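You operate a simulated robot arm through the tools that you are given. There is no shell and no other tool. Be economical: measure what you need, move in short steps, check, and stop when the job is done.

You run a simulated robot arm. Do the job below in one go: nothing can be reset, and whatever is moved stays where it is left.

## Task
Lift the blue drum's pump: yellow valve shut, both coupling levers free.
Fine: shut the valve on the pump and let the feed gauge drop before the levers; the selector of the stirrer and the ratchet handle stay as they are.

It is judged by the outcome, as a careful person would: the job done as asked, and still so three seconds after it is handed in. It fails if anything else is knocked over, pushed out of place, dropped, spilled or broken.

## Robot
A 6-joint arm with a two-finger parallel gripper, fixed in place. Base frame: the origin is at the foot of the arm, x ahead of it, y to its left, z up. Lengths are in mm, angles in degrees, forces in N, time in s.
With the tool pointing down near the work surface it reaches from about 240 to 660 mm from the base axis. Its first joint turns from -166.0 to 166.0 degrees. Payload 1.57 kg.
Tool frame: the origin (TCP) lies between the finger pads and is the grasp point; the fingertips stand 30 mm ahead of it; z points along the fingers, y is the line along which they close. The gripper opens to 110 mm. The fingers are 24 mm wide and 12 mm thick; the gripper's body (48 by 112 mm) begins 78 mm behind the TCP.
Orientation is that of the tool frame in the base frame, as a unit quaternion [x, y, z, w]. With the fingers straight down and closing along the base's y, the tool's x points along the base's -x, its y along +y and its z along -z.

## Interface
- The arm moves only by the tool servo_tool. Its argument "deltas" is a list of rows, each a list of 7 numbers: the turn, a rotation vector about the tool's x, y, z in degrees, then the shift along the tool's x, y, z in mm, then the closure, from 0 (fully open) to 1 (shut). In form: [[wx, wy, wz, tx, ty, tz, claw], ...]. A call has 1 to 8 rows; each row shifts and turns the commanded pose from where the row before left it, along the tool's axes as they then stand. A row lasts 0.2 s, in which the tool goes at most 50 mm and 8.6 degrees; a call with a longer step from one row to the next is refused whole, and so is a gripper value outside its range. Where a pose cannot be reached the arm comes as near as it can. A force on the tool above 90 N (or 10 N above the force at the start of the call, whichever is more), or a blocked arm, ends the call early, and 0.2 s more pass. The fingers move at their own pace (about 108 mm/s each) and stop on an object; they squeeze with about 38 N. The grip force told is the motor's: it shows also when the fingers shut on nothing. Time passes only in rows, and 0.2 s behind the last, so rows that do not move let the fingers close. The reply holds the time, the measured pose of the TCP, the force on the tool along the base axes, the opening and the grip force, in the units named above and with some noise, with the torque about the TCP (base axes, N m) and any sound that the robot's microphone picked up, and new pictures: "pictures" is both (left out), scene, wrist or none.
- Cameras (640 x 400 px; columns grow to the right, rows downward): "scene" is fixed at [49.9, 650.1, 1581.7]; the picture's right is [-0.76, -0.65, 0.00], its down [-0.31, 0.36, -0.88] and it looks along [0.57, -0.67, -0.47] (base axes); focal length 237 px, centre (320, 200). "wrist" rides on the gripper at [70, 16, -141] in the tool frame; the picture's right is [-0.23, 0.97, 0.00], its down [-0.85, -0.20, -0.48] and it looks along [-0.47, -0.11, 0.88] (tool axes); focal length 222 px, centre (320, 200). There is no depth. A picture from a camera that has moved, and an enlarged one, comes with that camera's place and axes in the base frame and with its lens.
- raise_lower(by): slides the trunk up (or, below 0, down) by that many mm; the arm rides with it, the base frame stays. It gives what a move gives, with no picture.
- zoom(camera, box): a new picture of the part [left, top, right, bottom] of that camera's present view, enlarged. It takes no simulated time.
- sign_off(): hands the job in; it is judged then, once.

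Work in short steps. Places have to be worked out from the pictures, the camera data and where the tool is seen: move nearer, look again, correct. Check each grasp and each placing, and mend what went wrong. You have 120 turns and 200 pictures in all, those below and enlarged ones among them. Open the gripper and draw the arm clear of the work before you hand the job in, unless the task says otherwise; then end with one line.

The tools are called after "Emit:" as a command line: name --pt "numbers of a row" for each row, then --argument value for the rest, lists and objects as JSON in quotes. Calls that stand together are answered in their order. servo_tool: Moves the arm, as the interface text tells. Its arguments: {"type":"object","properties":{"deltas":{"type":"array","items":{"type":"array","items":{"type":"number"}}},"pictures":{"type":"string","enum":["both","scene","wrist","none"]}},"required":["deltas"]} The other tools are called the same way: raise_lower (by) slides the trunk up or down; zoom (camera, box) takes an enlarged picture of a part of a camera's view; sign_off () hands the job in.

At the start:

```text
t: 0.0
eef_pos: [403.8, 109.6, 1514.0]
tool_rot: [0.0, 1.0, 0.0, 0.0]
contact_force: [0.0, 0.8, 0.0]
torque: [-0.02, 0.02, 0.03]
width: 109.8
grasp_force: 0.2
trunk travel left (down, up): [-450.0, 140.0]
```

scene: 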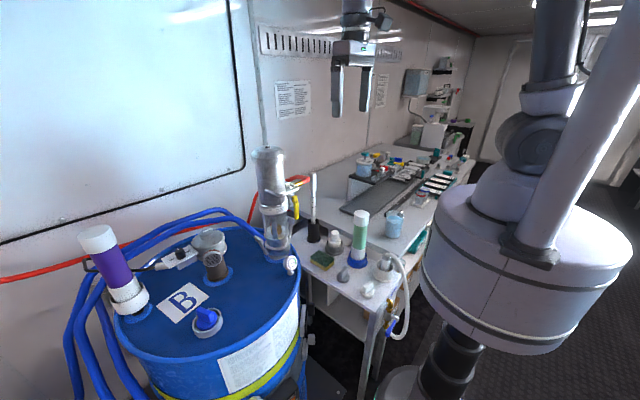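
wrist: 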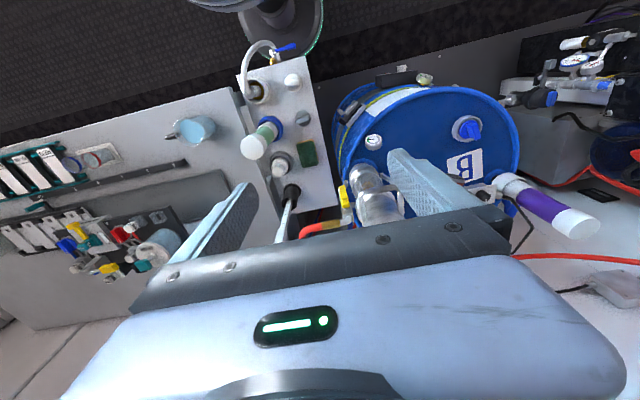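

The drum with its pump stands left in the scene view. I enlarge the views of it to identify the pump, valve, levers and gauge.

Emit:
zoom --camera "scene" --box '[220, 130, 340, 290]'

Emit:
zoom --camera "scene" --box '[60, 200, 320, 400]'

Emit:
zoom --camera "wrist" --box '[320, 20, 640, 260]'

```text
2.50 times, centred on (280, 210) of scene
camera zoom: at [49.9, 650.1, 1581.7], right [-0.76, -0.65, 0.0], down [-0.31, 0.36, -0.88], along [0.57, -0.67, -0.47], focal length 594 px, centre (420, 175)
```

zoom: 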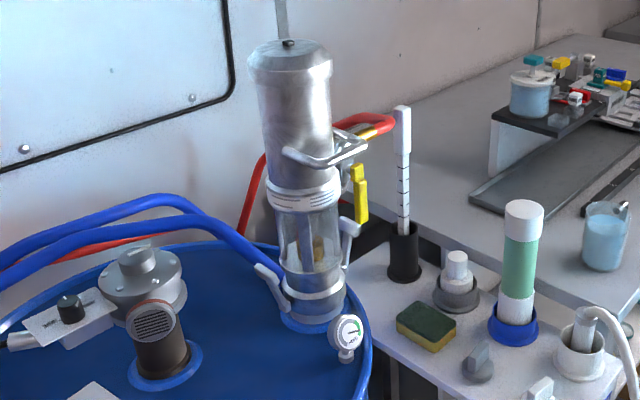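

```text
2.00 times, centred on (190, 300) of scene
camera zoom: at [49.9, 650.1, 1581.7], right [-0.76, -0.65, 0.0], down [-0.31, 0.36, -0.88], along [0.57, -0.67, -0.47], focal length 475 px, centre (580, 0)
```

zoom: 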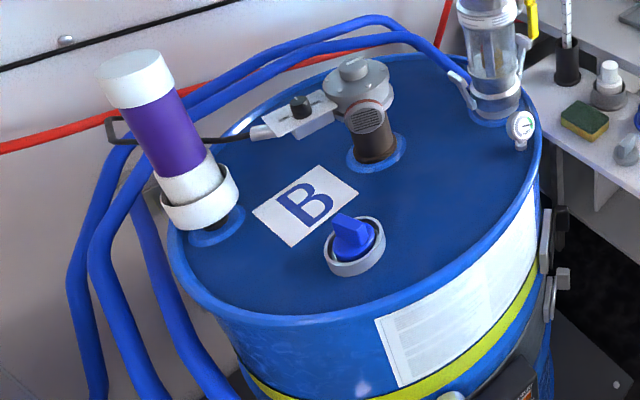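

```text
1.67 times, centred on (480, 140) of wrist
camera zoom: at [334.1, 125.7, 1654.9], right [0.23, 0.97, 0.0], down [0.85, -0.2, 0.48], along [0.47, -0.11, -0.88], focal length 370 px, centre (53, 300)
```

zoom: 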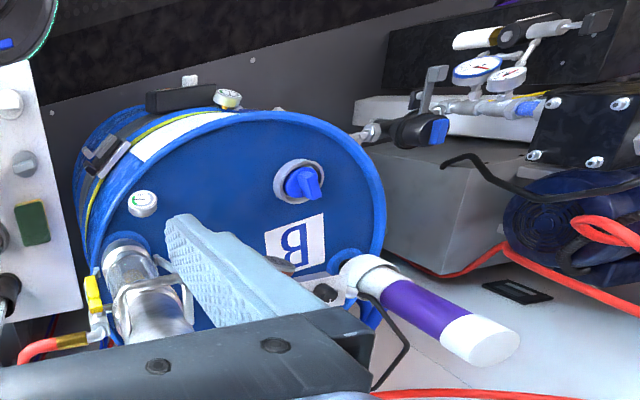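

The pump (tall grey cylinder, at about x 600, y 240, z 1000 to 1390) stands at the drum's near edge with the gauge at about (529, 241, 1008). I tilt the tool forward and back off to get a clear wrist view.

Emit:
servo_tool --pt "0 -8 0 20 10 0 0" --pt "0 -8 0 20 10 0 0" --pt "0 -8 0 20 10 0 0" --pt "0 -8 0 20 10 0 0" --pt "0 -8 0 20 10 0 0" --pt "0 0 0 0 0 0 0" --pictures "both"

```text
t: 1.4
eef_pos: [308.6, 158.8, 1485.2]
tool_rot: [0.0, 0.939, 0.0, 0.343]
contact_force: [-0.1, -0.8, 0.3]
torque: [-0.02, -0.01, -0.03]
width: 110.1
grasp_force: 0.1
trunk travel left (down, up): [-450.0, 140.0]
camera wrist: at [164.3, 175.0, 1547.5], right [0.17, 0.97, 0.15], down [0.35, -0.2, 0.92], along [0.92, -0.11, -0.37], focal length 222 px, centre (320, 200)
```

scene: 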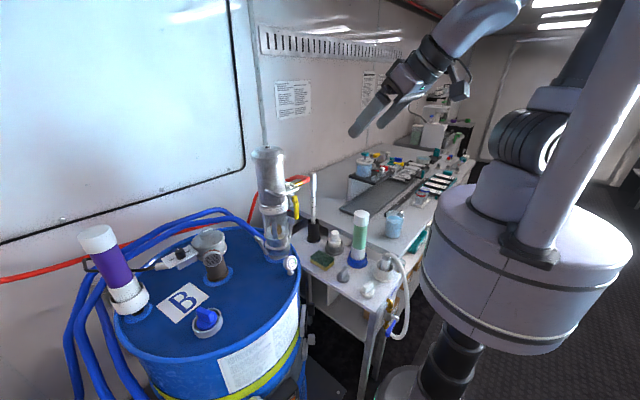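
wrist: 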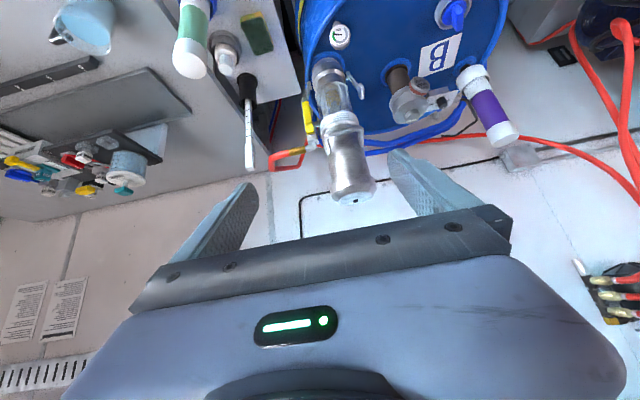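

Emit:
zoom --camera "wrist" --box '[260, 10, 420, 210]'

Emit:
zoom --camera "scene" --box '[245, 140, 325, 280]'

```text
2.00 times, centred on (340, 110) of wrist
camera zoom: at [164.3, 175.0, 1547.5], right [0.17, 0.97, 0.15], down [0.35, -0.2, 0.92], along [0.92, -0.11, -0.37], focal length 444 px, centre (280, 380)
```

zoom: 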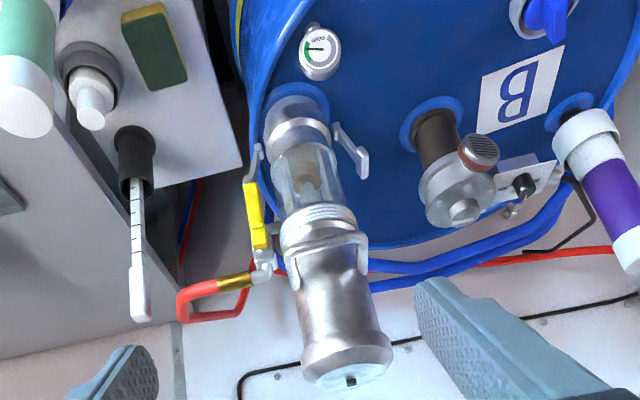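

```text
2.86 times, centred on (285, 210) of scene
camera zoom: at [49.9, 650.1, 1581.7], right [-0.76, -0.65, 0.0], down [-0.31, 0.36, -0.88], along [0.57, -0.67, -0.47], focal length 678 px, centre (420, 171)
```

zoom: 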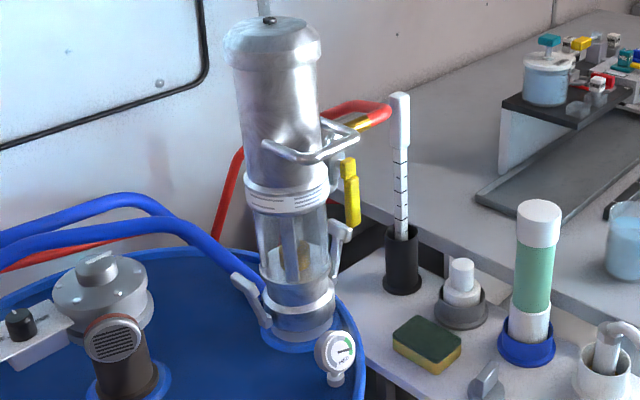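

The pump has a bail handle on the robot side, a yellow valve handle on its right (−y) side, and two cam levers low at the coupling. I lower the trunk to look from closer to level.

Emit:
raise_lower --by -250

Emit:
servo_tool --pt "0 -8 0 0 -10 0 0" --pt "0 -8 0 0 -10 0 0" --pt "0 0 0 0 0 0 0" --pictures "both"

```text
t: 4.0
eef_pos: [308.5, 159.5, 1235.4]
tool_rot: [0.0, 0.939, 0.0, 0.343]
contact_force: [-0.9, 0.3, -0.6]
torque: [-0.01, 0.0, 0.01]
width: 109.9
grasp_force: 0.0
trunk travel left (down, up): [-200.0, 390.0]
```

```text
t: 4.8
eef_pos: [317.4, 157.6, 1257.7]
tool_rot: [0.0, 0.883, 0.0, 0.469]
contact_force: [-0.6, -0.2, 0.7]
torque: [0.03, -0.04, 0.03]
width: 109.9
grasp_force: 0.0
out of reach, approached as far as the arm can: row 2
trunk travel left (down, up): [-200.0, 390.0]
camera wrist: at [162.5, 173.8, 1278.8], right [0.13, 0.97, 0.19], down [0.08, -0.2, 0.98], along [0.99, -0.11, -0.11], focal length 222 px, centre (320, 200)
```

scene: 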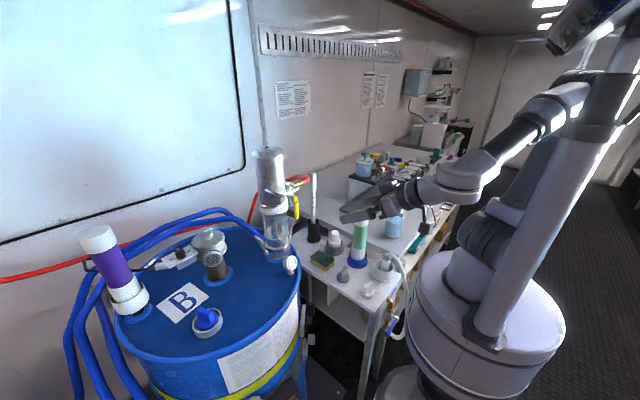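
wrist: 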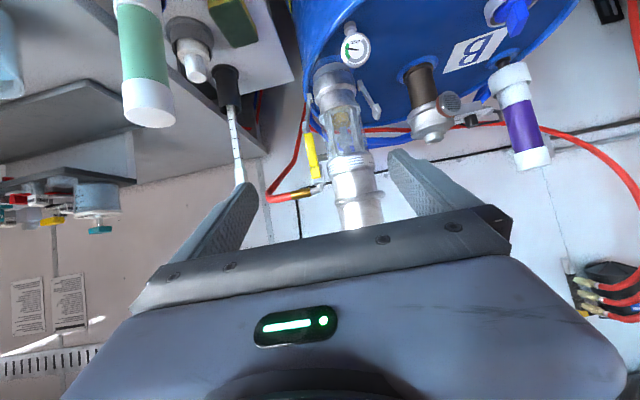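

Reach is tight when tilted near the base. I enlarge the pump from here.

Emit:
zoom --camera "wrist" --box '[280, 20, 400, 220]'

Emit:
zoom --camera "wrist" --box '[330, 30, 380, 70]'

Emit:
zoom --camera "scene" --box '[270, 165, 320, 225]'

```text
2.00 times, centred on (340, 120) of wrist
camera zoom: at [162.5, 173.8, 1278.8], right [0.13, 0.97, 0.19], down [0.08, -0.2, 0.98], along [0.99, -0.11, -0.11], focal length 444 px, centre (280, 360)
```

zoom: 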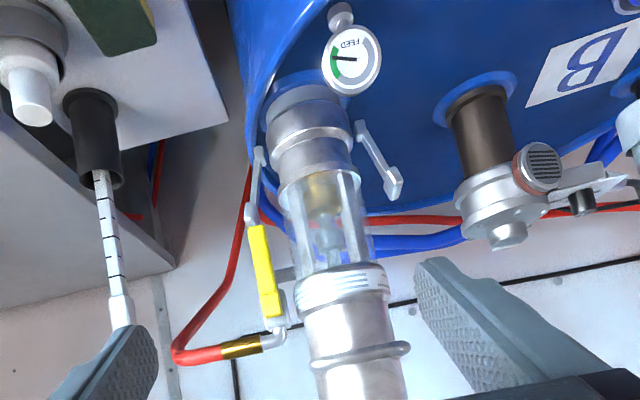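

```text
10.00 times, centred on (355, 50) of wrist
camera zoom: at [162.5, 173.8, 1278.8], right [0.13, 0.97, 0.19], down [0.08, -0.2, 0.98], along [0.99, -0.11, -0.11], focal length 2221 px, centre (-30, 1700)
```

zoom: 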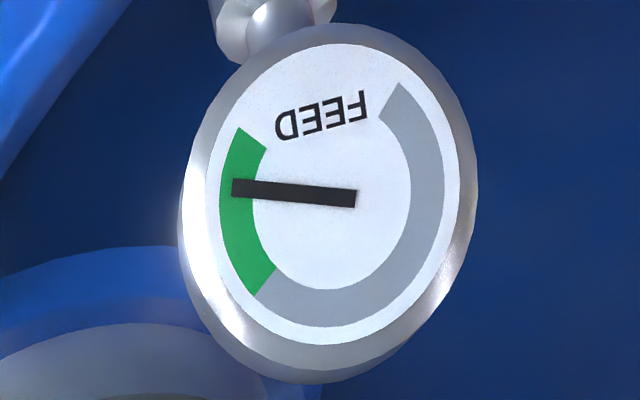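

```text
6.67 times, centred on (295, 195) of scene
camera zoom: at [49.9, 650.1, 1581.7], right [-0.76, -0.65, 0.0], down [-0.31, 0.36, -0.88], along [0.57, -0.67, -0.47], focal length 1583 px, centre (487, 233)
```

zoom: 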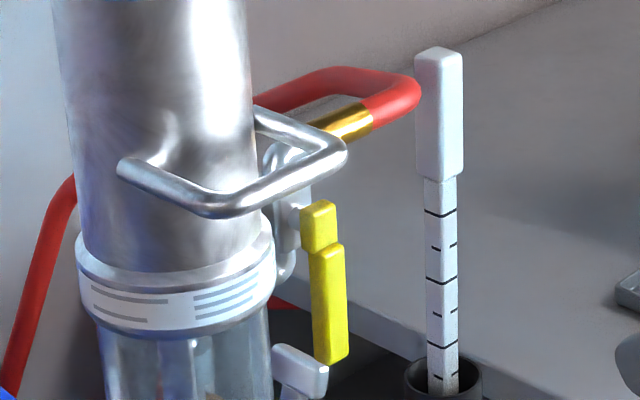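

Gauge FEED reads in the green (pressure up). My triangulation puts the pump axis at about (630, 200), the valve handle at (620, 122, z 1080–1183), and the lever tips near (635, 118, 1061) and (640, 279, 1065). I come closer for a better look at the valve.

Emit:
servo_tool --pt "0 0 0 -18 -24 22 0" --pt "0 0 0 -18 -24 22 0" --pt "0 0 0 -18 -24 22 0" --pt "0 0 0 -18 -24 22 0" --pt "0 0 0 0 0 0 0" --pictures "wrist"

Emit:
zoom --camera "wrist" --box '[300, 0, 500, 200]'

```text
t: 6.0
eef_pos: [434.2, 60.2, 1265.6]
tool_rot: [0.0, 0.883, 0.0, 0.469]
contact_force: [0.7, -0.4, 0.0]
torque: [0.04, -0.04, -0.02]
width: 110.1
grasp_force: 0.1
trunk travel left (down, up): [-200.0, 390.0]
camera wrist: at [277.5, 76.1, 1286.7], right [0.13, 0.97, 0.19], down [0.08, -0.2, 0.98], along [0.99, -0.11, -0.1], focal length 222 px, centre (320, 200)
```

wrist: 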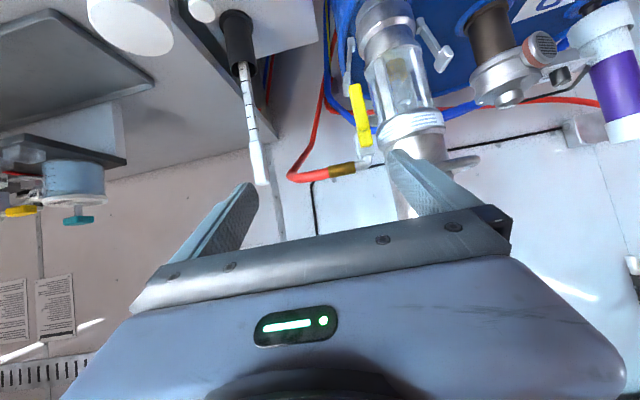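

```text
2.00 times, centred on (400, 100) of wrist
camera zoom: at [277.5, 76.1, 1286.7], right [0.13, 0.97, 0.19], down [0.08, -0.2, 0.98], along [0.99, -0.11, -0.1], focal length 444 px, centre (160, 400)
```

zoom: 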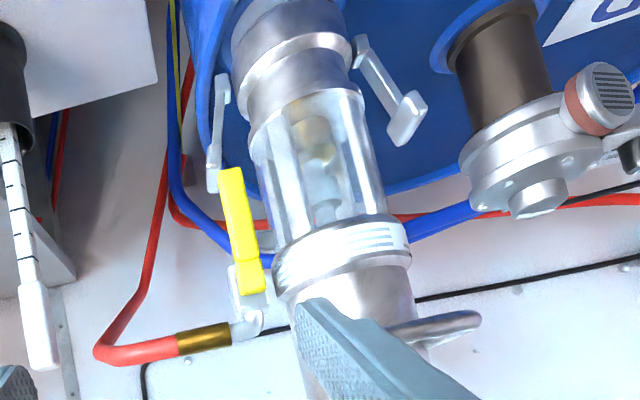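

Handle appears to sit in front (−x) of the vertical valve body at x≈605, y≈125, z 1090–1182, with its hub on top, so shutting swings the lower end outward (−y). I level the tool first.

Emit:
servo_tool --pt "0 -8.5 0 0 15 0 0.3" --pt "0 -8.5 0 0 15 0 0.5" --pt "0 -8.5 0 0 15 0 0.6" --pt "0 -8.5 0 0 15 0 0.6" --pt "0 0 0 0 0 0 0.6" --pictures "both"

```text
t: 7.2
eef_pos: [470.1, 147.0, 1292.1]
tool_rot: [0.001, 0.707, -0.001, 0.707]
contact_force: [-0.5, 0.0, -0.3]
torque: [0.01, -0.02, -0.02]
width: 44.0
grasp_force: 0.0
out of reach, approached as far as the arm can: row 2, 3, 4
trunk travel left (down, up): [-200.0, 390.0]
camera wrist: at [329.7, 162.1, 1222.0], right [0.0, 0.97, 0.23], down [-0.48, -0.2, 0.85], along [0.88, -0.11, 0.47], focal length 222 px, centre (320, 200)
```

scene: 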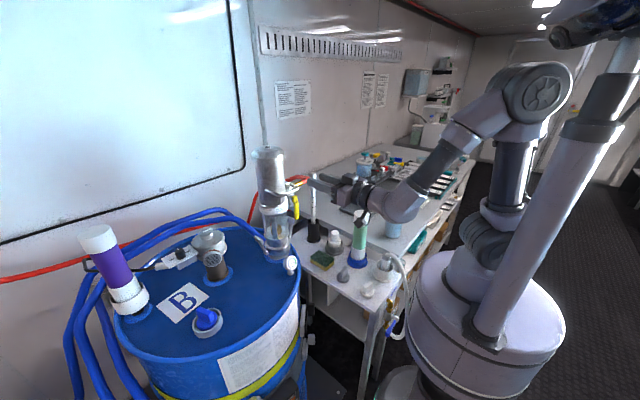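
wrist: 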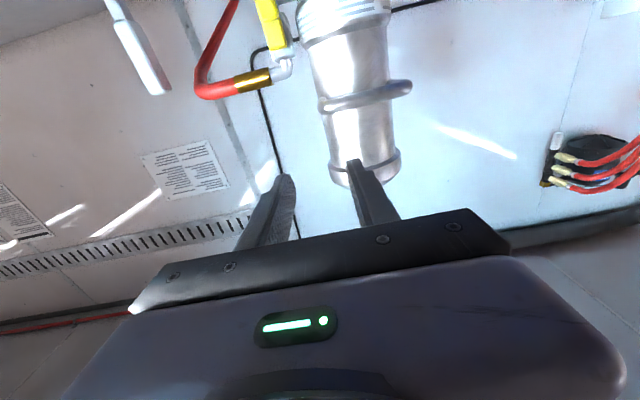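

The tool is level now but was pushed outward by a near-reach limit. I lower the trunk 150 mm to bring it to valve height, still well short of the pump.

Emit:
raise_lower --by -150

Emit:
servo_tool --pt "0 0 0 0 0 15 0.6" --pt "0 0 0 0 0 15 0.6" --pt "0 0 0 0 0 0 0.6" --pictures "both"

```text
t: 8.9
eef_pos: [470.9, 145.0, 1142.8]
tool_rot: [0.001, 0.707, -0.001, 0.707]
contact_force: [-0.4, -0.1, 0.1]
torque: [-0.04, 0.0, 0.0]
width: 44.0
grasp_force: 0.1
trunk travel left (down, up): [-50.0, 540.0]
```

```text
t: 9.7
eef_pos: [501.3, 144.4, 1143.1]
tool_rot: [0.002, 0.708, -0.002, 0.707]
contact_force: [-0.5, -0.8, -0.3]
torque: [0.0, -0.03, -0.03]
width: 43.7
grasp_force: 0.0
trunk travel left (down, up): [-50.0, 540.0]
camera wrist: at [359.9, 160.9, 1072.8], right [0.0, 0.97, 0.23], down [-0.48, -0.2, 0.86], along [0.88, -0.11, 0.46], focal length 222 px, centre (320, 200)
```

scene: 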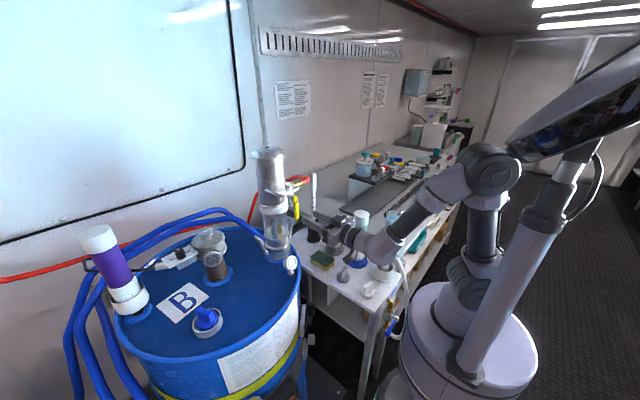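
wrist: 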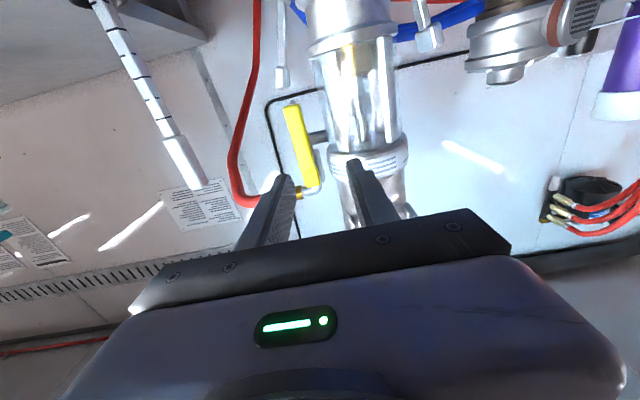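

Now I look at the valve from close.

Emit:
zoom --camera "wrist" --box '[230, 70, 430, 220]'

Emit:
zoom --camera "scene" --box '[250, 160, 350, 270]'

```text
2.67 times, centred on (330, 145) of wrist
camera zoom: at [359.9, 160.9, 1072.8], right [0.0, 0.97, 0.23], down [-0.48, -0.2, 0.86], along [0.88, -0.11, 0.46], focal length 592 px, centre (293, 347)
```

zoom: 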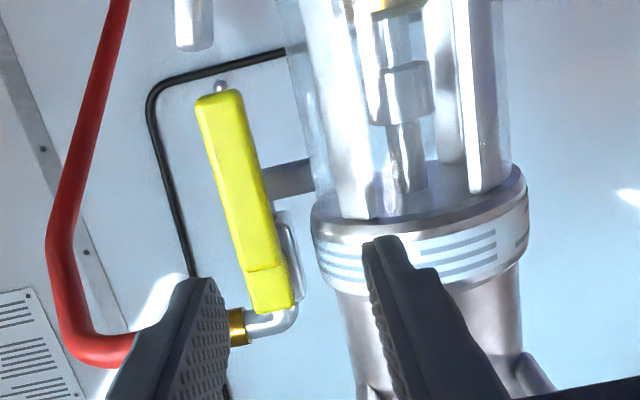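

```text
3.64 times, centred on (300, 215) of scene
camera zoom: at [49.9, 650.1, 1581.7], right [-0.76, -0.65, 0.0], down [-0.31, 0.36, -0.88], along [0.57, -0.67, -0.47], focal length 863 px, centre (393, 146)
```

zoom: 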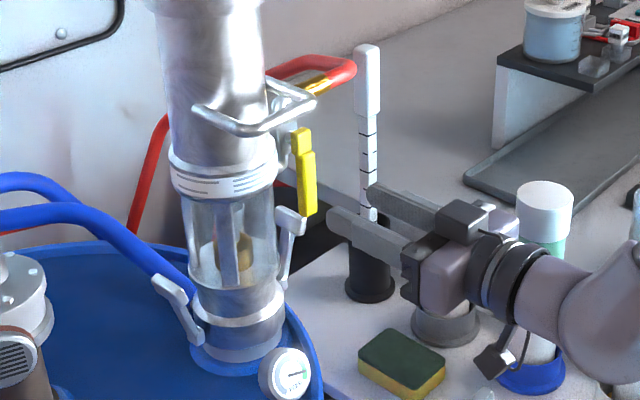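

The handle measures at y≈126, front face x≈614, z 1089–1184, pivot near z 1173. I line up with an opening of about 28 mm around its lower half, still short of it.

Emit:
servo_tool --pt "0 0 0 16.5 -10 20 0.745" --pt "0 0 0 16.5 -10 25 0.745" --pt "0 0 0 0 0 20 0.745" --pt "0 0 0 0 0 0 0.745" --pictures "both"

Emit:
zoom --camera "wrist" --box '[230, 70, 430, 220]'

Emit:
zoom --camera "scene" --box '[250, 160, 350, 270]'

```text
t: 10.7
eef_pos: [555.7, 164.2, 1136.7]
tool_rot: [0.003, 0.709, -0.003, 0.705]
contact_force: [0.0, -0.3, 0.1]
torque: [0.0, 0.0, 0.02]
width: 28.0
grasp_force: 0.1
out of reach, approached as far as the arm can: row 1, 2, 3
trunk travel left (down, up): [-50.0, 540.0]
camera wrist: at [414.8, 180.4, 1068.4], right [0.01, 0.97, 0.23], down [-0.48, -0.2, 0.86], along [0.88, -0.12, 0.46], focal length 222 px, centre (320, 200)
```

scene: 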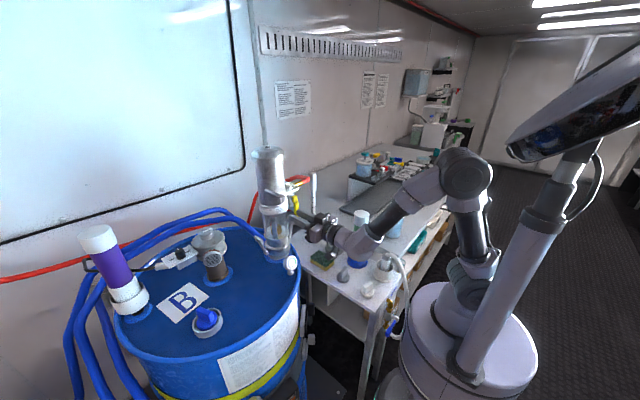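
wrist: 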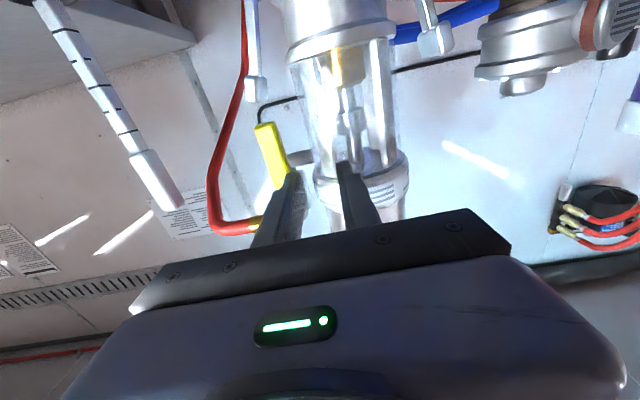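

```text
2.67 times, centred on (330, 145) of wrist
camera zoom: at [414.8, 180.4, 1068.4], right [0.01, 0.97, 0.23], down [-0.48, -0.2, 0.86], along [0.88, -0.12, 0.46], focal length 592 px, centre (293, 347)
```

zoom: 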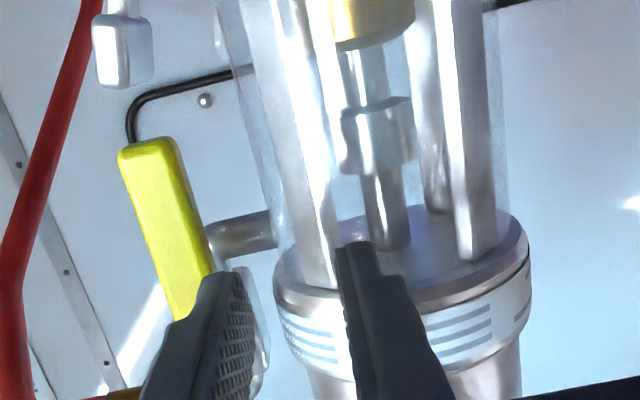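

```text
3.64 times, centred on (300, 215) of scene
camera zoom: at [49.9, 650.1, 1581.7], right [-0.76, -0.65, 0.0], down [-0.31, 0.36, -0.88], along [0.57, -0.67, -0.47], focal length 863 px, centre (393, 146)
```

zoom: 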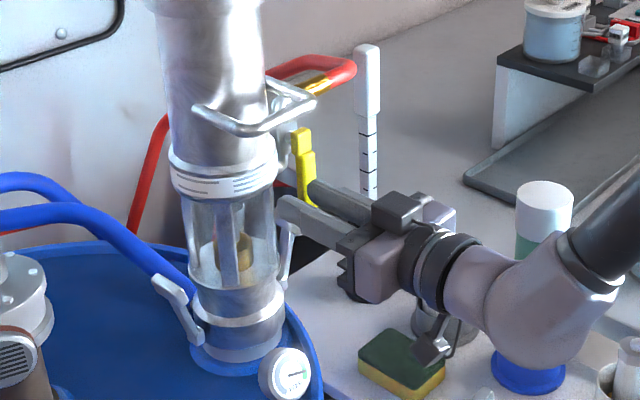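

The arm's inner reach limit drifted the tool to y=164, close to the glass. I back off first, then take the remaining trunk travel so the arm works from a better posture.

Emit:
servo_tool --pt "0 0 0 -10 -10 -25 0.745" --pt "0 0 0 -5 -10 -20 0.745" --pt "0 0 0 0 0 0 0.745" --pictures "none"

Emit:
raise_lower --by -50

```text
t: 11.5
eef_pos: [509.4, 142.2, 1154.1]
tool_rot: [0.002, 0.708, -0.001, 0.707]
contact_force: [0.0, -0.8, -0.2]
torque: [-0.04, 0.01, -0.02]
width: 28.0
grasp_force: 0.0
trunk travel left (down, up): [-50.0, 540.0]
```

```text
t: 12.4
eef_pos: [509.3, 142.6, 1103.3]
tool_rot: [0.002, 0.708, -0.002, 0.706]
contact_force: [-0.2, -0.1, -0.5]
torque: [0.04, 0.0, -0.03]
width: 28.0
grasp_force: 0.2
trunk travel left (down, up): [0.0, 590.0]
```

Now I align to y≈124, z≈1112 and close in to x≈570, still clear of the handle.

Emit:
servo_tool --pt "0 0 0 -9 -18 10 0.745" --pt "0 0 0 0 0 25 0.745" --pt "0 0 0 0 0 20 0.745" --pt "0 0 0 0 0 0 0.745" --pictures "both"

Emit:
zoom --camera "wrist" --box '[230, 70, 430, 220]'

Emit:
zoom --camera "scene" --box '[250, 160, 350, 270]'

```text
t: 13.4
eef_pos: [560.6, 138.0, 1122.9]
tool_rot: [0.003, 0.709, -0.003, 0.705]
contact_force: [0.8, -0.1, -0.1]
torque: [0.0, 0.02, -0.01]
width: 28.1
grasp_force: 0.0
out of reach, approached as far as the arm can: row 1, 2, 3
trunk travel left (down, up): [0.0, 590.0]
camera wrist: at [419.3, 154.5, 1053.2], right [0.01, 0.97, 0.23], down [-0.48, -0.2, 0.86], along [0.88, -0.12, 0.46], focal length 222 px, centre (320, 200)
```

scene: 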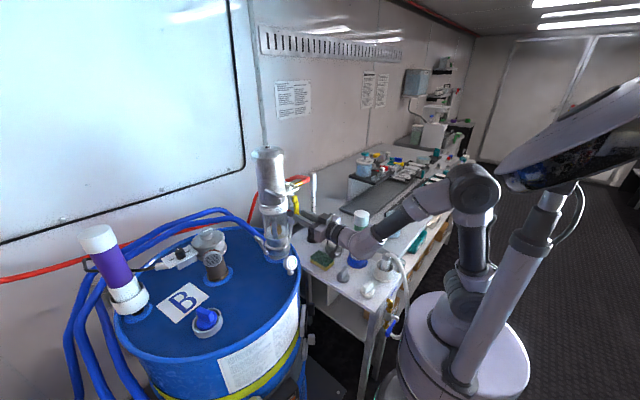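
wrist: 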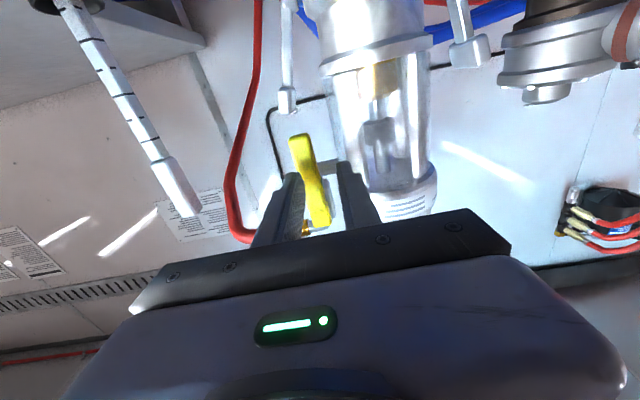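

```text
2.67 times, centred on (330, 145) of wrist
camera zoom: at [419.3, 154.5, 1053.2], right [0.01, 0.97, 0.23], down [-0.48, -0.2, 0.86], along [0.88, -0.12, 0.46], focal length 592 px, centre (293, 347)
```

zoom: 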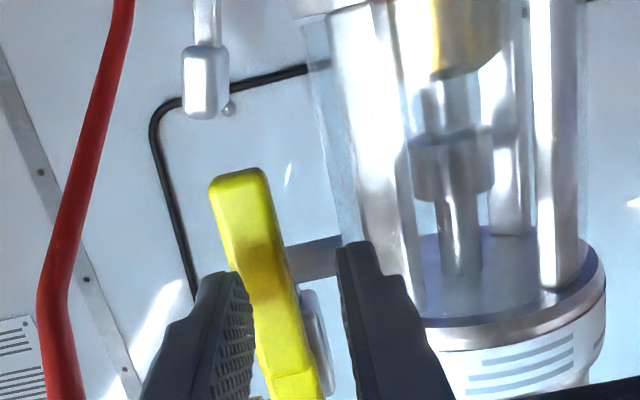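

```text
3.64 times, centred on (300, 215) of scene
camera zoom: at [49.9, 650.1, 1581.7], right [-0.76, -0.65, 0.0], down [-0.31, 0.36, -0.88], along [0.57, -0.67, -0.47], focal length 863 px, centre (393, 146)
```

zoom: 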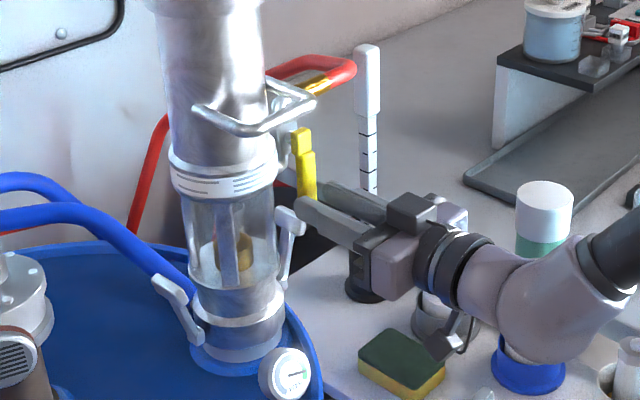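

Holding the tool level is what runs the arm out of reach here; the earlier pitched-down pose was fine. I retreat, pitch the tool 28° down and open fully, to use just the left finger between handle and glass.

Emit:
servo_tool --pt "0 0 0 -15 0 -30 0.745" --pt "0 7 0 -10 -15 -10 0.5" --pt "0 7 0 0 -15 0 0" --pt "0 7 0 0 -15 0 0" --pt "0 7 0 0 -10 0 0" --pt "0 0 0 0 0 0 0" --pictures "both"

```text
t: 14.8
eef_pos: [518.5, 82.3, 1149.7]
tool_rot: [0.001, 0.858, 0.0, 0.514]
contact_force: [-0.3, 0.8, -0.3]
torque: [-0.01, 0.02, -0.02]
width: 110.0
grasp_force: 0.0
trunk travel left (down, up): [0.0, 590.0]
camera wrist: at [362.0, 98.5, 1154.0], right [0.11, 0.97, 0.2], down [-0.02, -0.2, 0.98], along [0.99, -0.11, 0.0], focal length 222 px, centre (320, 200)
```

scene: 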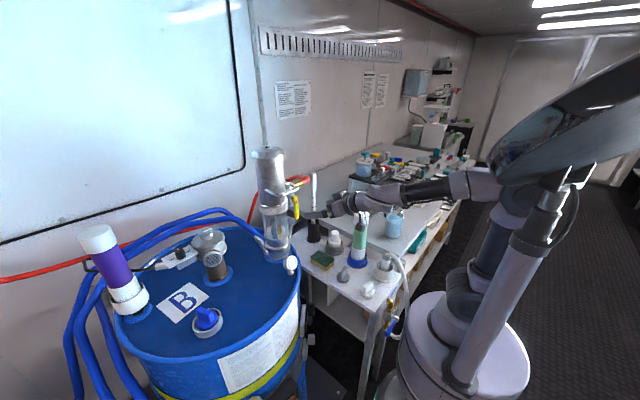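
wrist: 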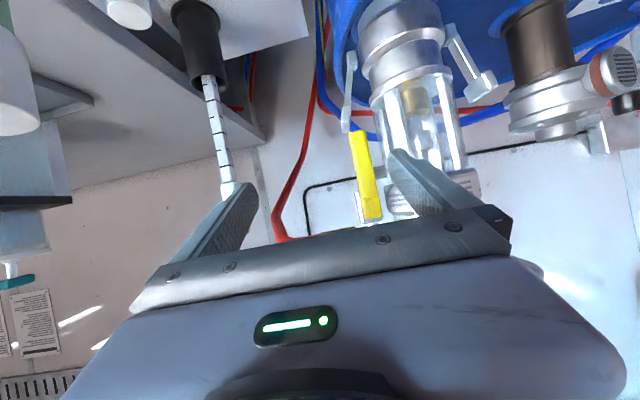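

Reachable. Glass radius works out to 42 mm about (630, 200), so the left finger (inner face y≈139.5) fits between handle edge (136) and glass (158). I advance most of the way and check.

Emit:
servo_tool --pt "0 0 0 -3 1.2 29 0" --pt "0 0 0 -3 1 29 0" --pt "0 0 0 0 0 0 0" --pictures "wrist"

Emit:
zoom --camera "wrist" --box '[320, 60, 480, 220]'

Emit:
zoom --camera "scene" --box '[260, 160, 340, 250]'

```text
t: 15.7
eef_pos: [573.4, 85.1, 1126.1]
tool_rot: [0.001, 0.857, 0.0, 0.516]
contact_force: [0.3, -0.1, -0.3]
torque: [0.0, -0.01, 0.0]
width: 110.1
grasp_force: 0.1
trunk travel left (down, up): [0.0, 590.0]
camera wrist: at [416.5, 101.8, 1130.2], right [0.11, 0.97, 0.2], down [-0.02, -0.2, 0.98], along [0.99, -0.11, 0.0], focal length 222 px, centre (320, 200)
```

wrist: 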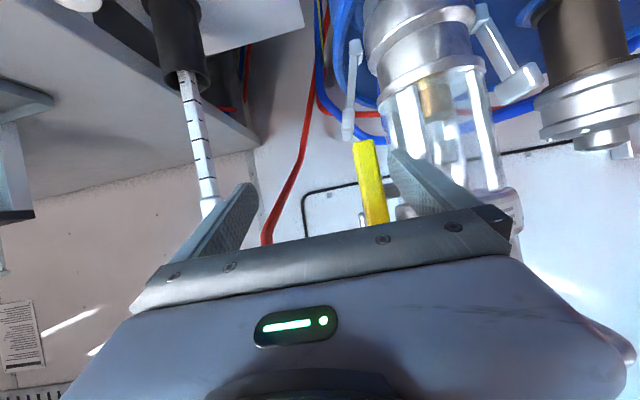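

```text
2.50 times, centred on (400, 140) of wrist
camera zoom: at [416.5, 101.8, 1130.2], right [0.11, 0.97, 0.2], down [-0.02, -0.2, 0.98], along [0.99, -0.11, 0.0], focal length 555 px, centre (120, 350)
```

zoom: 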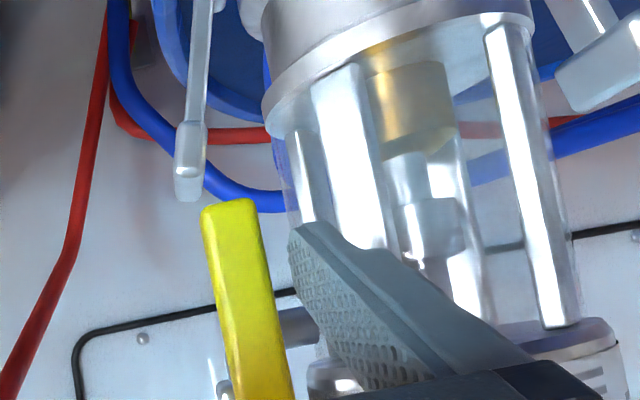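

```text
4.44 times, centred on (300, 205) of scene
camera zoom: at [49.9, 650.1, 1581.7], right [-0.76, -0.65, 0.0], down [-0.31, 0.36, -0.88], along [0.57, -0.67, -0.47], focal length 1055 px, centre (409, 178)
```

zoom: 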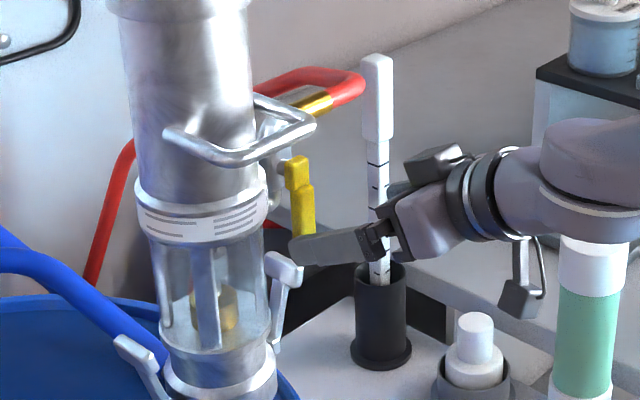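

Finger is lined up in the gap. I advance the last ~20 mm so the tip passes beside the handle.

Emit:
servo_tool --pt "0 0 0 -2 0 12 0" --pt "0 0 0 -2 0 12 0" --pt "0 0 0 0 0 0 0" --pictures "wrist"

Emit:
zoom --camera "wrist" --box '[320, 60, 480, 220]'

Emit:
zoom --camera "scene" --box '[260, 160, 340, 250]'

```text
t: 16.4
eef_pos: [596.0, 85.3, 1120.2]
tool_rot: [0.001, 0.858, 0.0, 0.514]
contact_force: [-0.3, -0.4, 0.0]
torque: [-0.06, -0.01, -0.02]
width: 110.0
grasp_force: 0.1
trunk travel left (down, up): [0.0, 590.0]
camera wrist: at [439.5, 102.4, 1123.8], right [0.11, 0.97, 0.2], down [-0.02, -0.2, 0.98], along [0.99, -0.11, 0.0], focal length 222 px, centre (320, 200)
```

wrist: 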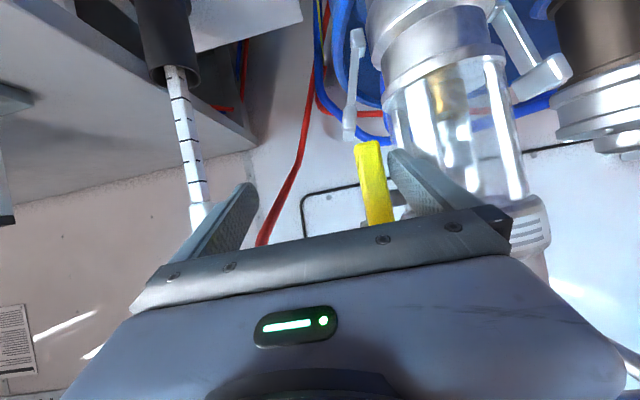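

```text
2.50 times, centred on (400, 140) of wrist
camera zoom: at [439.5, 102.4, 1123.8], right [0.11, 0.97, 0.2], down [-0.02, -0.2, 0.98], along [0.99, -0.11, 0.0], focal length 555 px, centre (120, 350)
```

zoom: 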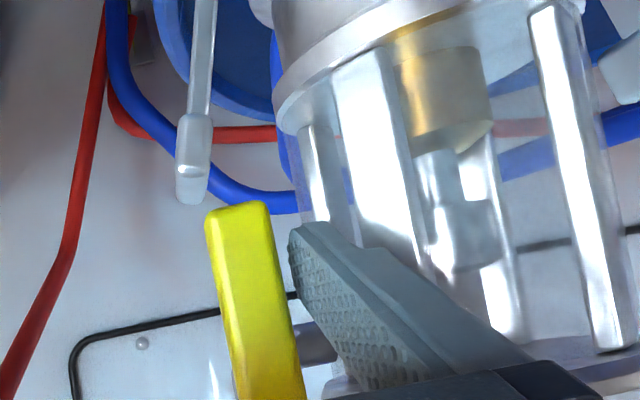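

```text
4.44 times, centred on (300, 205) of scene
camera zoom: at [49.9, 650.1, 1581.7], right [-0.76, -0.65, 0.0], down [-0.31, 0.36, -0.88], along [0.57, -0.67, -0.47], focal length 1055 px, centre (409, 178)
```

zoom: 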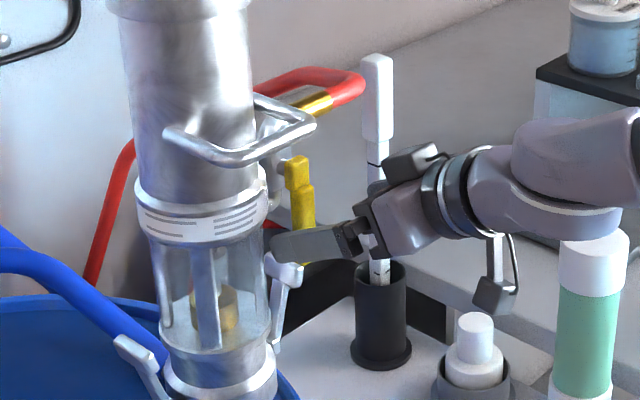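

The tip stands beside the handle's lower end. I push it toward −y along the first part of the arc and watch forces.

Emit:
servo_tool --pt "0 0 0 0 -8 0 0" --pt "0 0 0 -1.8 -10 -1 0" --pt "0 0 0 -3.5 -10 -1.9 0" --pt "0 0 0 0 0 0 0" --pictures "wrist"

Emit:
zoom --camera "scene" --box '[260, 160, 340, 250]'

```text
t: 17.4
eef_pos: [596.6, 59.9, 1124.1]
tool_rot: [0.001, 0.858, -0.001, 0.514]
contact_force: [-0.2, -0.8, -0.3]
torque: [-0.01, 0.02, 0.02]
width: 110.2
grasp_force: 0.1
trunk travel left (down, up): [0.0, 590.0]
camera wrist: at [439.2, 75.4, 1127.8], right [0.11, 0.97, 0.2], down [-0.02, -0.2, 0.98], along [0.99, -0.11, 0.0], focal length 222 px, centre (320, 200)
```

wrist: 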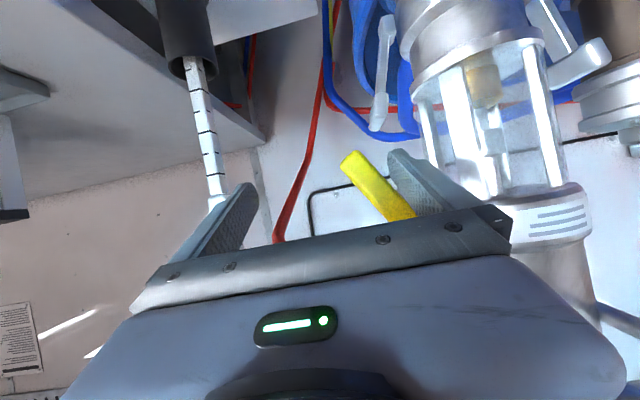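

```text
4.44 times, centred on (300, 205) of scene
camera zoom: at [49.9, 650.1, 1581.7], right [-0.76, -0.65, 0.0], down [-0.31, 0.36, -0.88], along [0.57, -0.67, -0.47], focal length 1055 px, centre (409, 178)
```

zoom: 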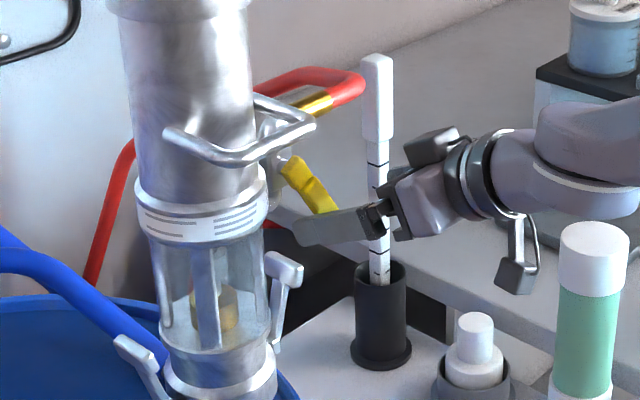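

The handle has turned about 25°, pivoting as expected. I continue along the arc to horizontal.

Emit:
servo_tool --pt "0 0 0 -5 -12.5 -2.6 0" --pt "0 0 0 -5 -12.5 -2.6 0" --pt "0 0 0 -6.6 -8.5 -3.5 0" --pt "0 0 0 -6.6 -8.5 -3.5 0" --pt "0 0 0 0 0 0 0" --pictures "wrist"

Emit:
zoom --camera "scene" --box '[260, 160, 340, 250]'

```text
t: 18.6
eef_pos: [596.3, 15.2, 1153.2]
tool_rot: [0.001, 0.858, -0.001, 0.514]
contact_force: [-0.5, 0.4, 0.4]
torque: [0.0, -0.01, -0.02]
width: 110.1
grasp_force: 0.0
trunk travel left (down, up): [0.0, 590.0]
camera wrist: at [440.1, 31.0, 1156.6], right [0.11, 0.97, 0.2], down [-0.02, -0.2, 0.98], along [0.99, -0.11, 0.0], focal length 222 px, centre (320, 200)
```

wrist: 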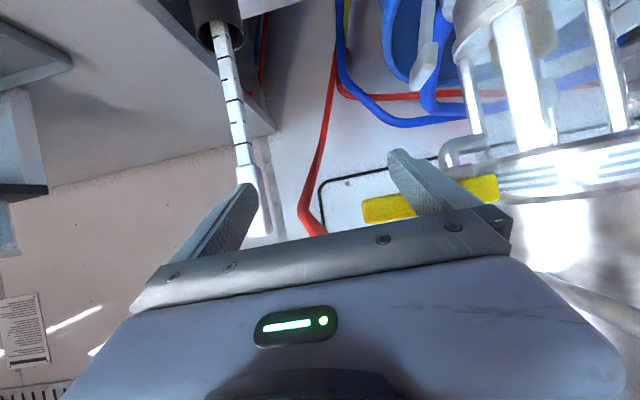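

```text
4.44 times, centred on (300, 205) of scene
camera zoom: at [49.9, 650.1, 1581.7], right [-0.76, -0.65, 0.0], down [-0.31, 0.36, -0.88], along [0.57, -0.67, -0.47], focal length 1055 px, centre (409, 178)
```

zoom: 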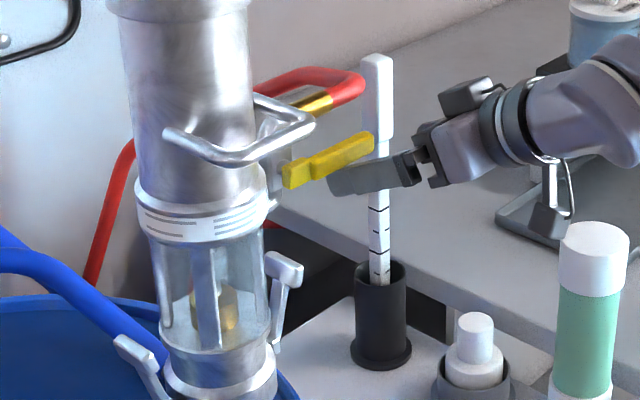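

Nearly horizontal. I push slightly further up to reach the stop, reading the force.

Emit:
servo_tool --pt "0 0 0 -4 0 -2.1 0" --pt "0 0 0 -3 0 -1.6 0" --pt "0 0 0 0 0 0 0" --pictures "wrist"

Emit:
zoom --camera "scene" --box '[255, 160, 335, 290]'

```text
t: 19.4
eef_pos: [597.8, 15.6, 1155.9]
tool_rot: [0.001, 0.86, -0.002, 0.51]
contact_force: [-15.5, -0.8, -42.6]
torque: [-2.76, 0.06, 0.29]
width: 109.1
grasp_force: 0.0
trunk travel left (down, up): [0.0, 590.0]
camera wrist: at [440.1, 31.3, 1160.5], right [0.11, 0.97, 0.2], down [-0.01, -0.2, 0.98], along [0.99, -0.11, -0.01], focal length 222 px, centre (320, 200)
```

wrist: 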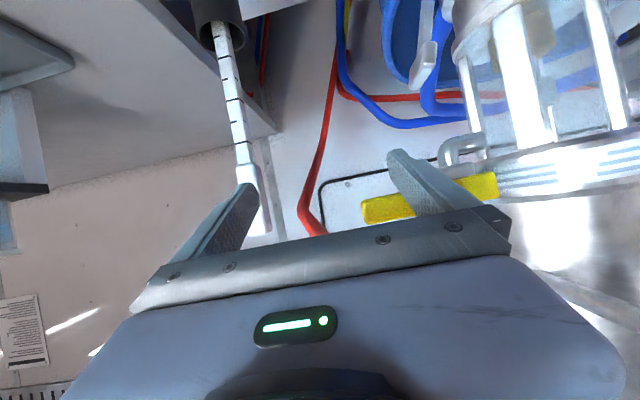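

```text
3.08 times, centred on (295, 225) of scene
camera zoom: at [49.9, 650.1, 1581.7], right [-0.76, -0.65, 0.0], down [-0.31, 0.36, -0.88], along [0.57, -0.67, -0.47], focal length 730 px, centre (397, 123)
```

zoom: 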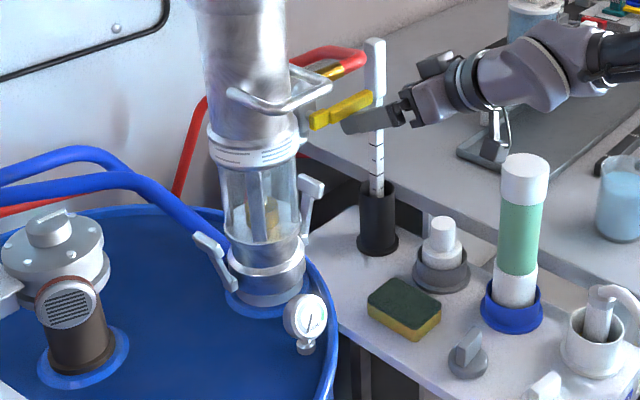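

The valve handle is hard against its stop (43 N), horizontal. I back the finger down and away and check the gauge.

Emit:
servo_tool --pt "0 0 0 7 0 3.7 0" --pt "0 0 0 6 -5 -10 0" --pt "0 0 0 -8 -5 -30 0" --pt "0 0 0 -8 0 -30 0" --pt "0 0 0 0 0 0 0" --pictures "wrist"

Emit:
zoom --camera "scene" --box '[275, 245, 305, 285]'

Emit:
zoom --camera "scene" --box '[255, 160, 335, 290]'

```text
t: 20.6
eef_pos: [539.2, 5.9, 1194.8]
tool_rot: [0.001, 0.858, -0.001, 0.514]
contact_force: [0.3, 0.1, 0.1]
torque: [0.02, -0.04, 0.01]
width: 110.1
grasp_force: 0.0
trunk travel left (down, up): [0.0, 590.0]
camera wrist: at [381.8, 22.2, 1197.4], right [0.11, 0.97, 0.2], down [-0.02, -0.2, 0.98], along [0.99, -0.11, 0.0], focal length 222 px, centre (320, 200)
```

wrist: 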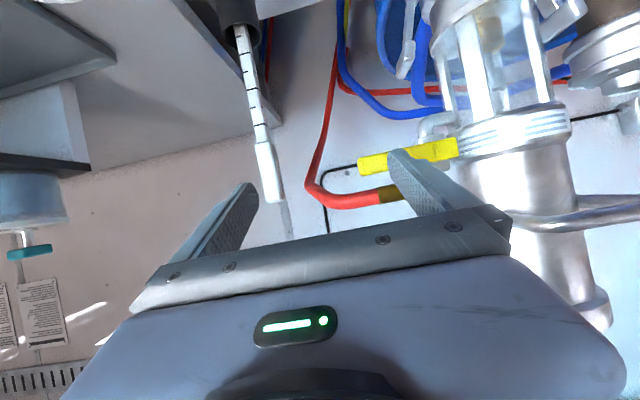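

```text
10.00 times, centred on (290, 265) of scene
camera zoom: at [49.9, 650.1, 1581.7], right [-0.76, -0.65, 0.0], down [-0.31, 0.36, -0.88], along [0.57, -0.67, -0.47], focal length 2374 px, centre (620, -450)
```

zoom: 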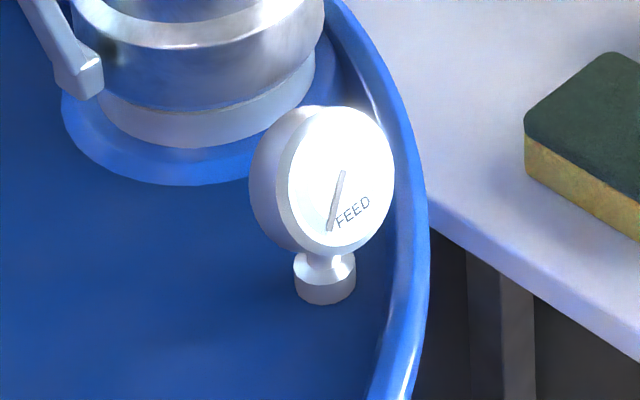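

```text
3.08 times, centred on (295, 225) of scene
camera zoom: at [49.9, 650.1, 1581.7], right [-0.76, -0.65, 0.0], down [-0.31, 0.36, -0.88], along [0.57, -0.67, -0.47], focal length 730 px, centre (397, 123)
```

zoom: 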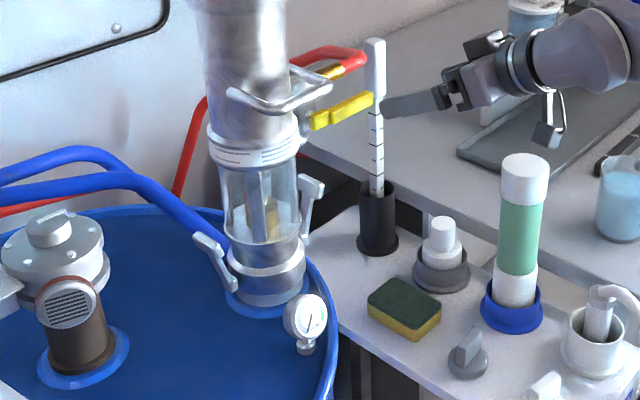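

Gauge needle has swung away from green (I'll confirm closer). Next the −y lever: tip near (640, 118, 1069), pivot near (142, 992) in y,z. I drop to in front of it with the gripper open, so the left finger lines up between lever and glass.

Emit:
servo_tool --pt "0 0 0 17 17 12 0" --pt "0 0 0 17 17 16 0" --pt "0 0 0 17 17 16 0" --pt "0 0 0 17 17 16 0" --pt "0 0 0 0 0 0 0" --pictures "wrist"

Emit:
zoom --camera "wrist" --box '[320, 20, 560, 200]'

```text
t: 21.9
eef_pos: [559.6, 75.9, 1104.6]
tool_rot: [0.001, 0.857, 0.0, 0.515]
contact_force: [-0.2, 0.4, -0.4]
torque: [0.0, -0.02, 0.0]
width: 110.1
grasp_force: 0.0
trunk travel left (down, up): [0.0, 590.0]
camera wrist: at [403.1, 91.9, 1107.9], right [0.11, 0.97, 0.2], down [-0.02, -0.2, 0.98], along [0.99, -0.11, 0.0], focal length 222 px, centre (320, 200)
```

wrist: 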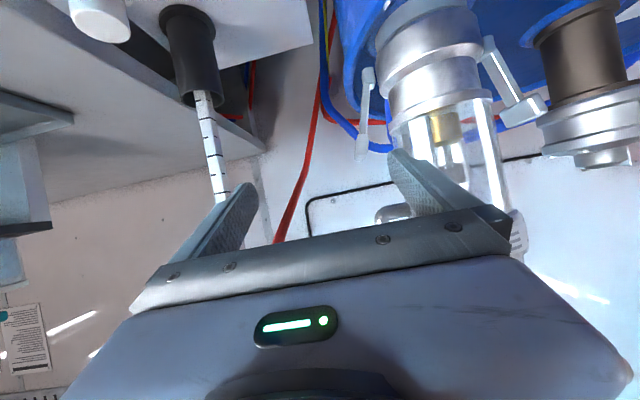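

```text
2.22 times, centred on (440, 110) of wrist
camera zoom: at [403.1, 91.9, 1107.9], right [0.11, 0.97, 0.2], down [-0.02, -0.2, 0.98], along [0.99, -0.11, 0.0], focal length 494 px, centre (53, 400)
```

zoom: 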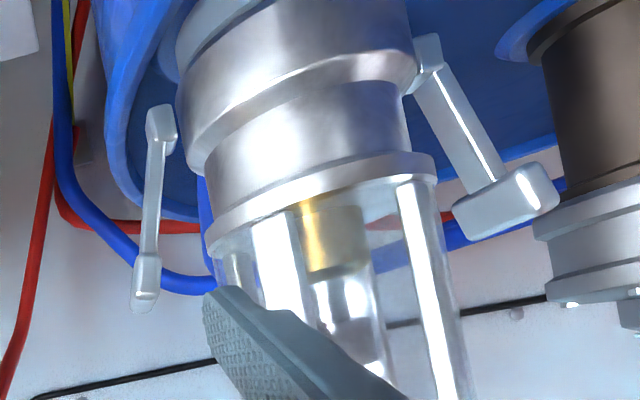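

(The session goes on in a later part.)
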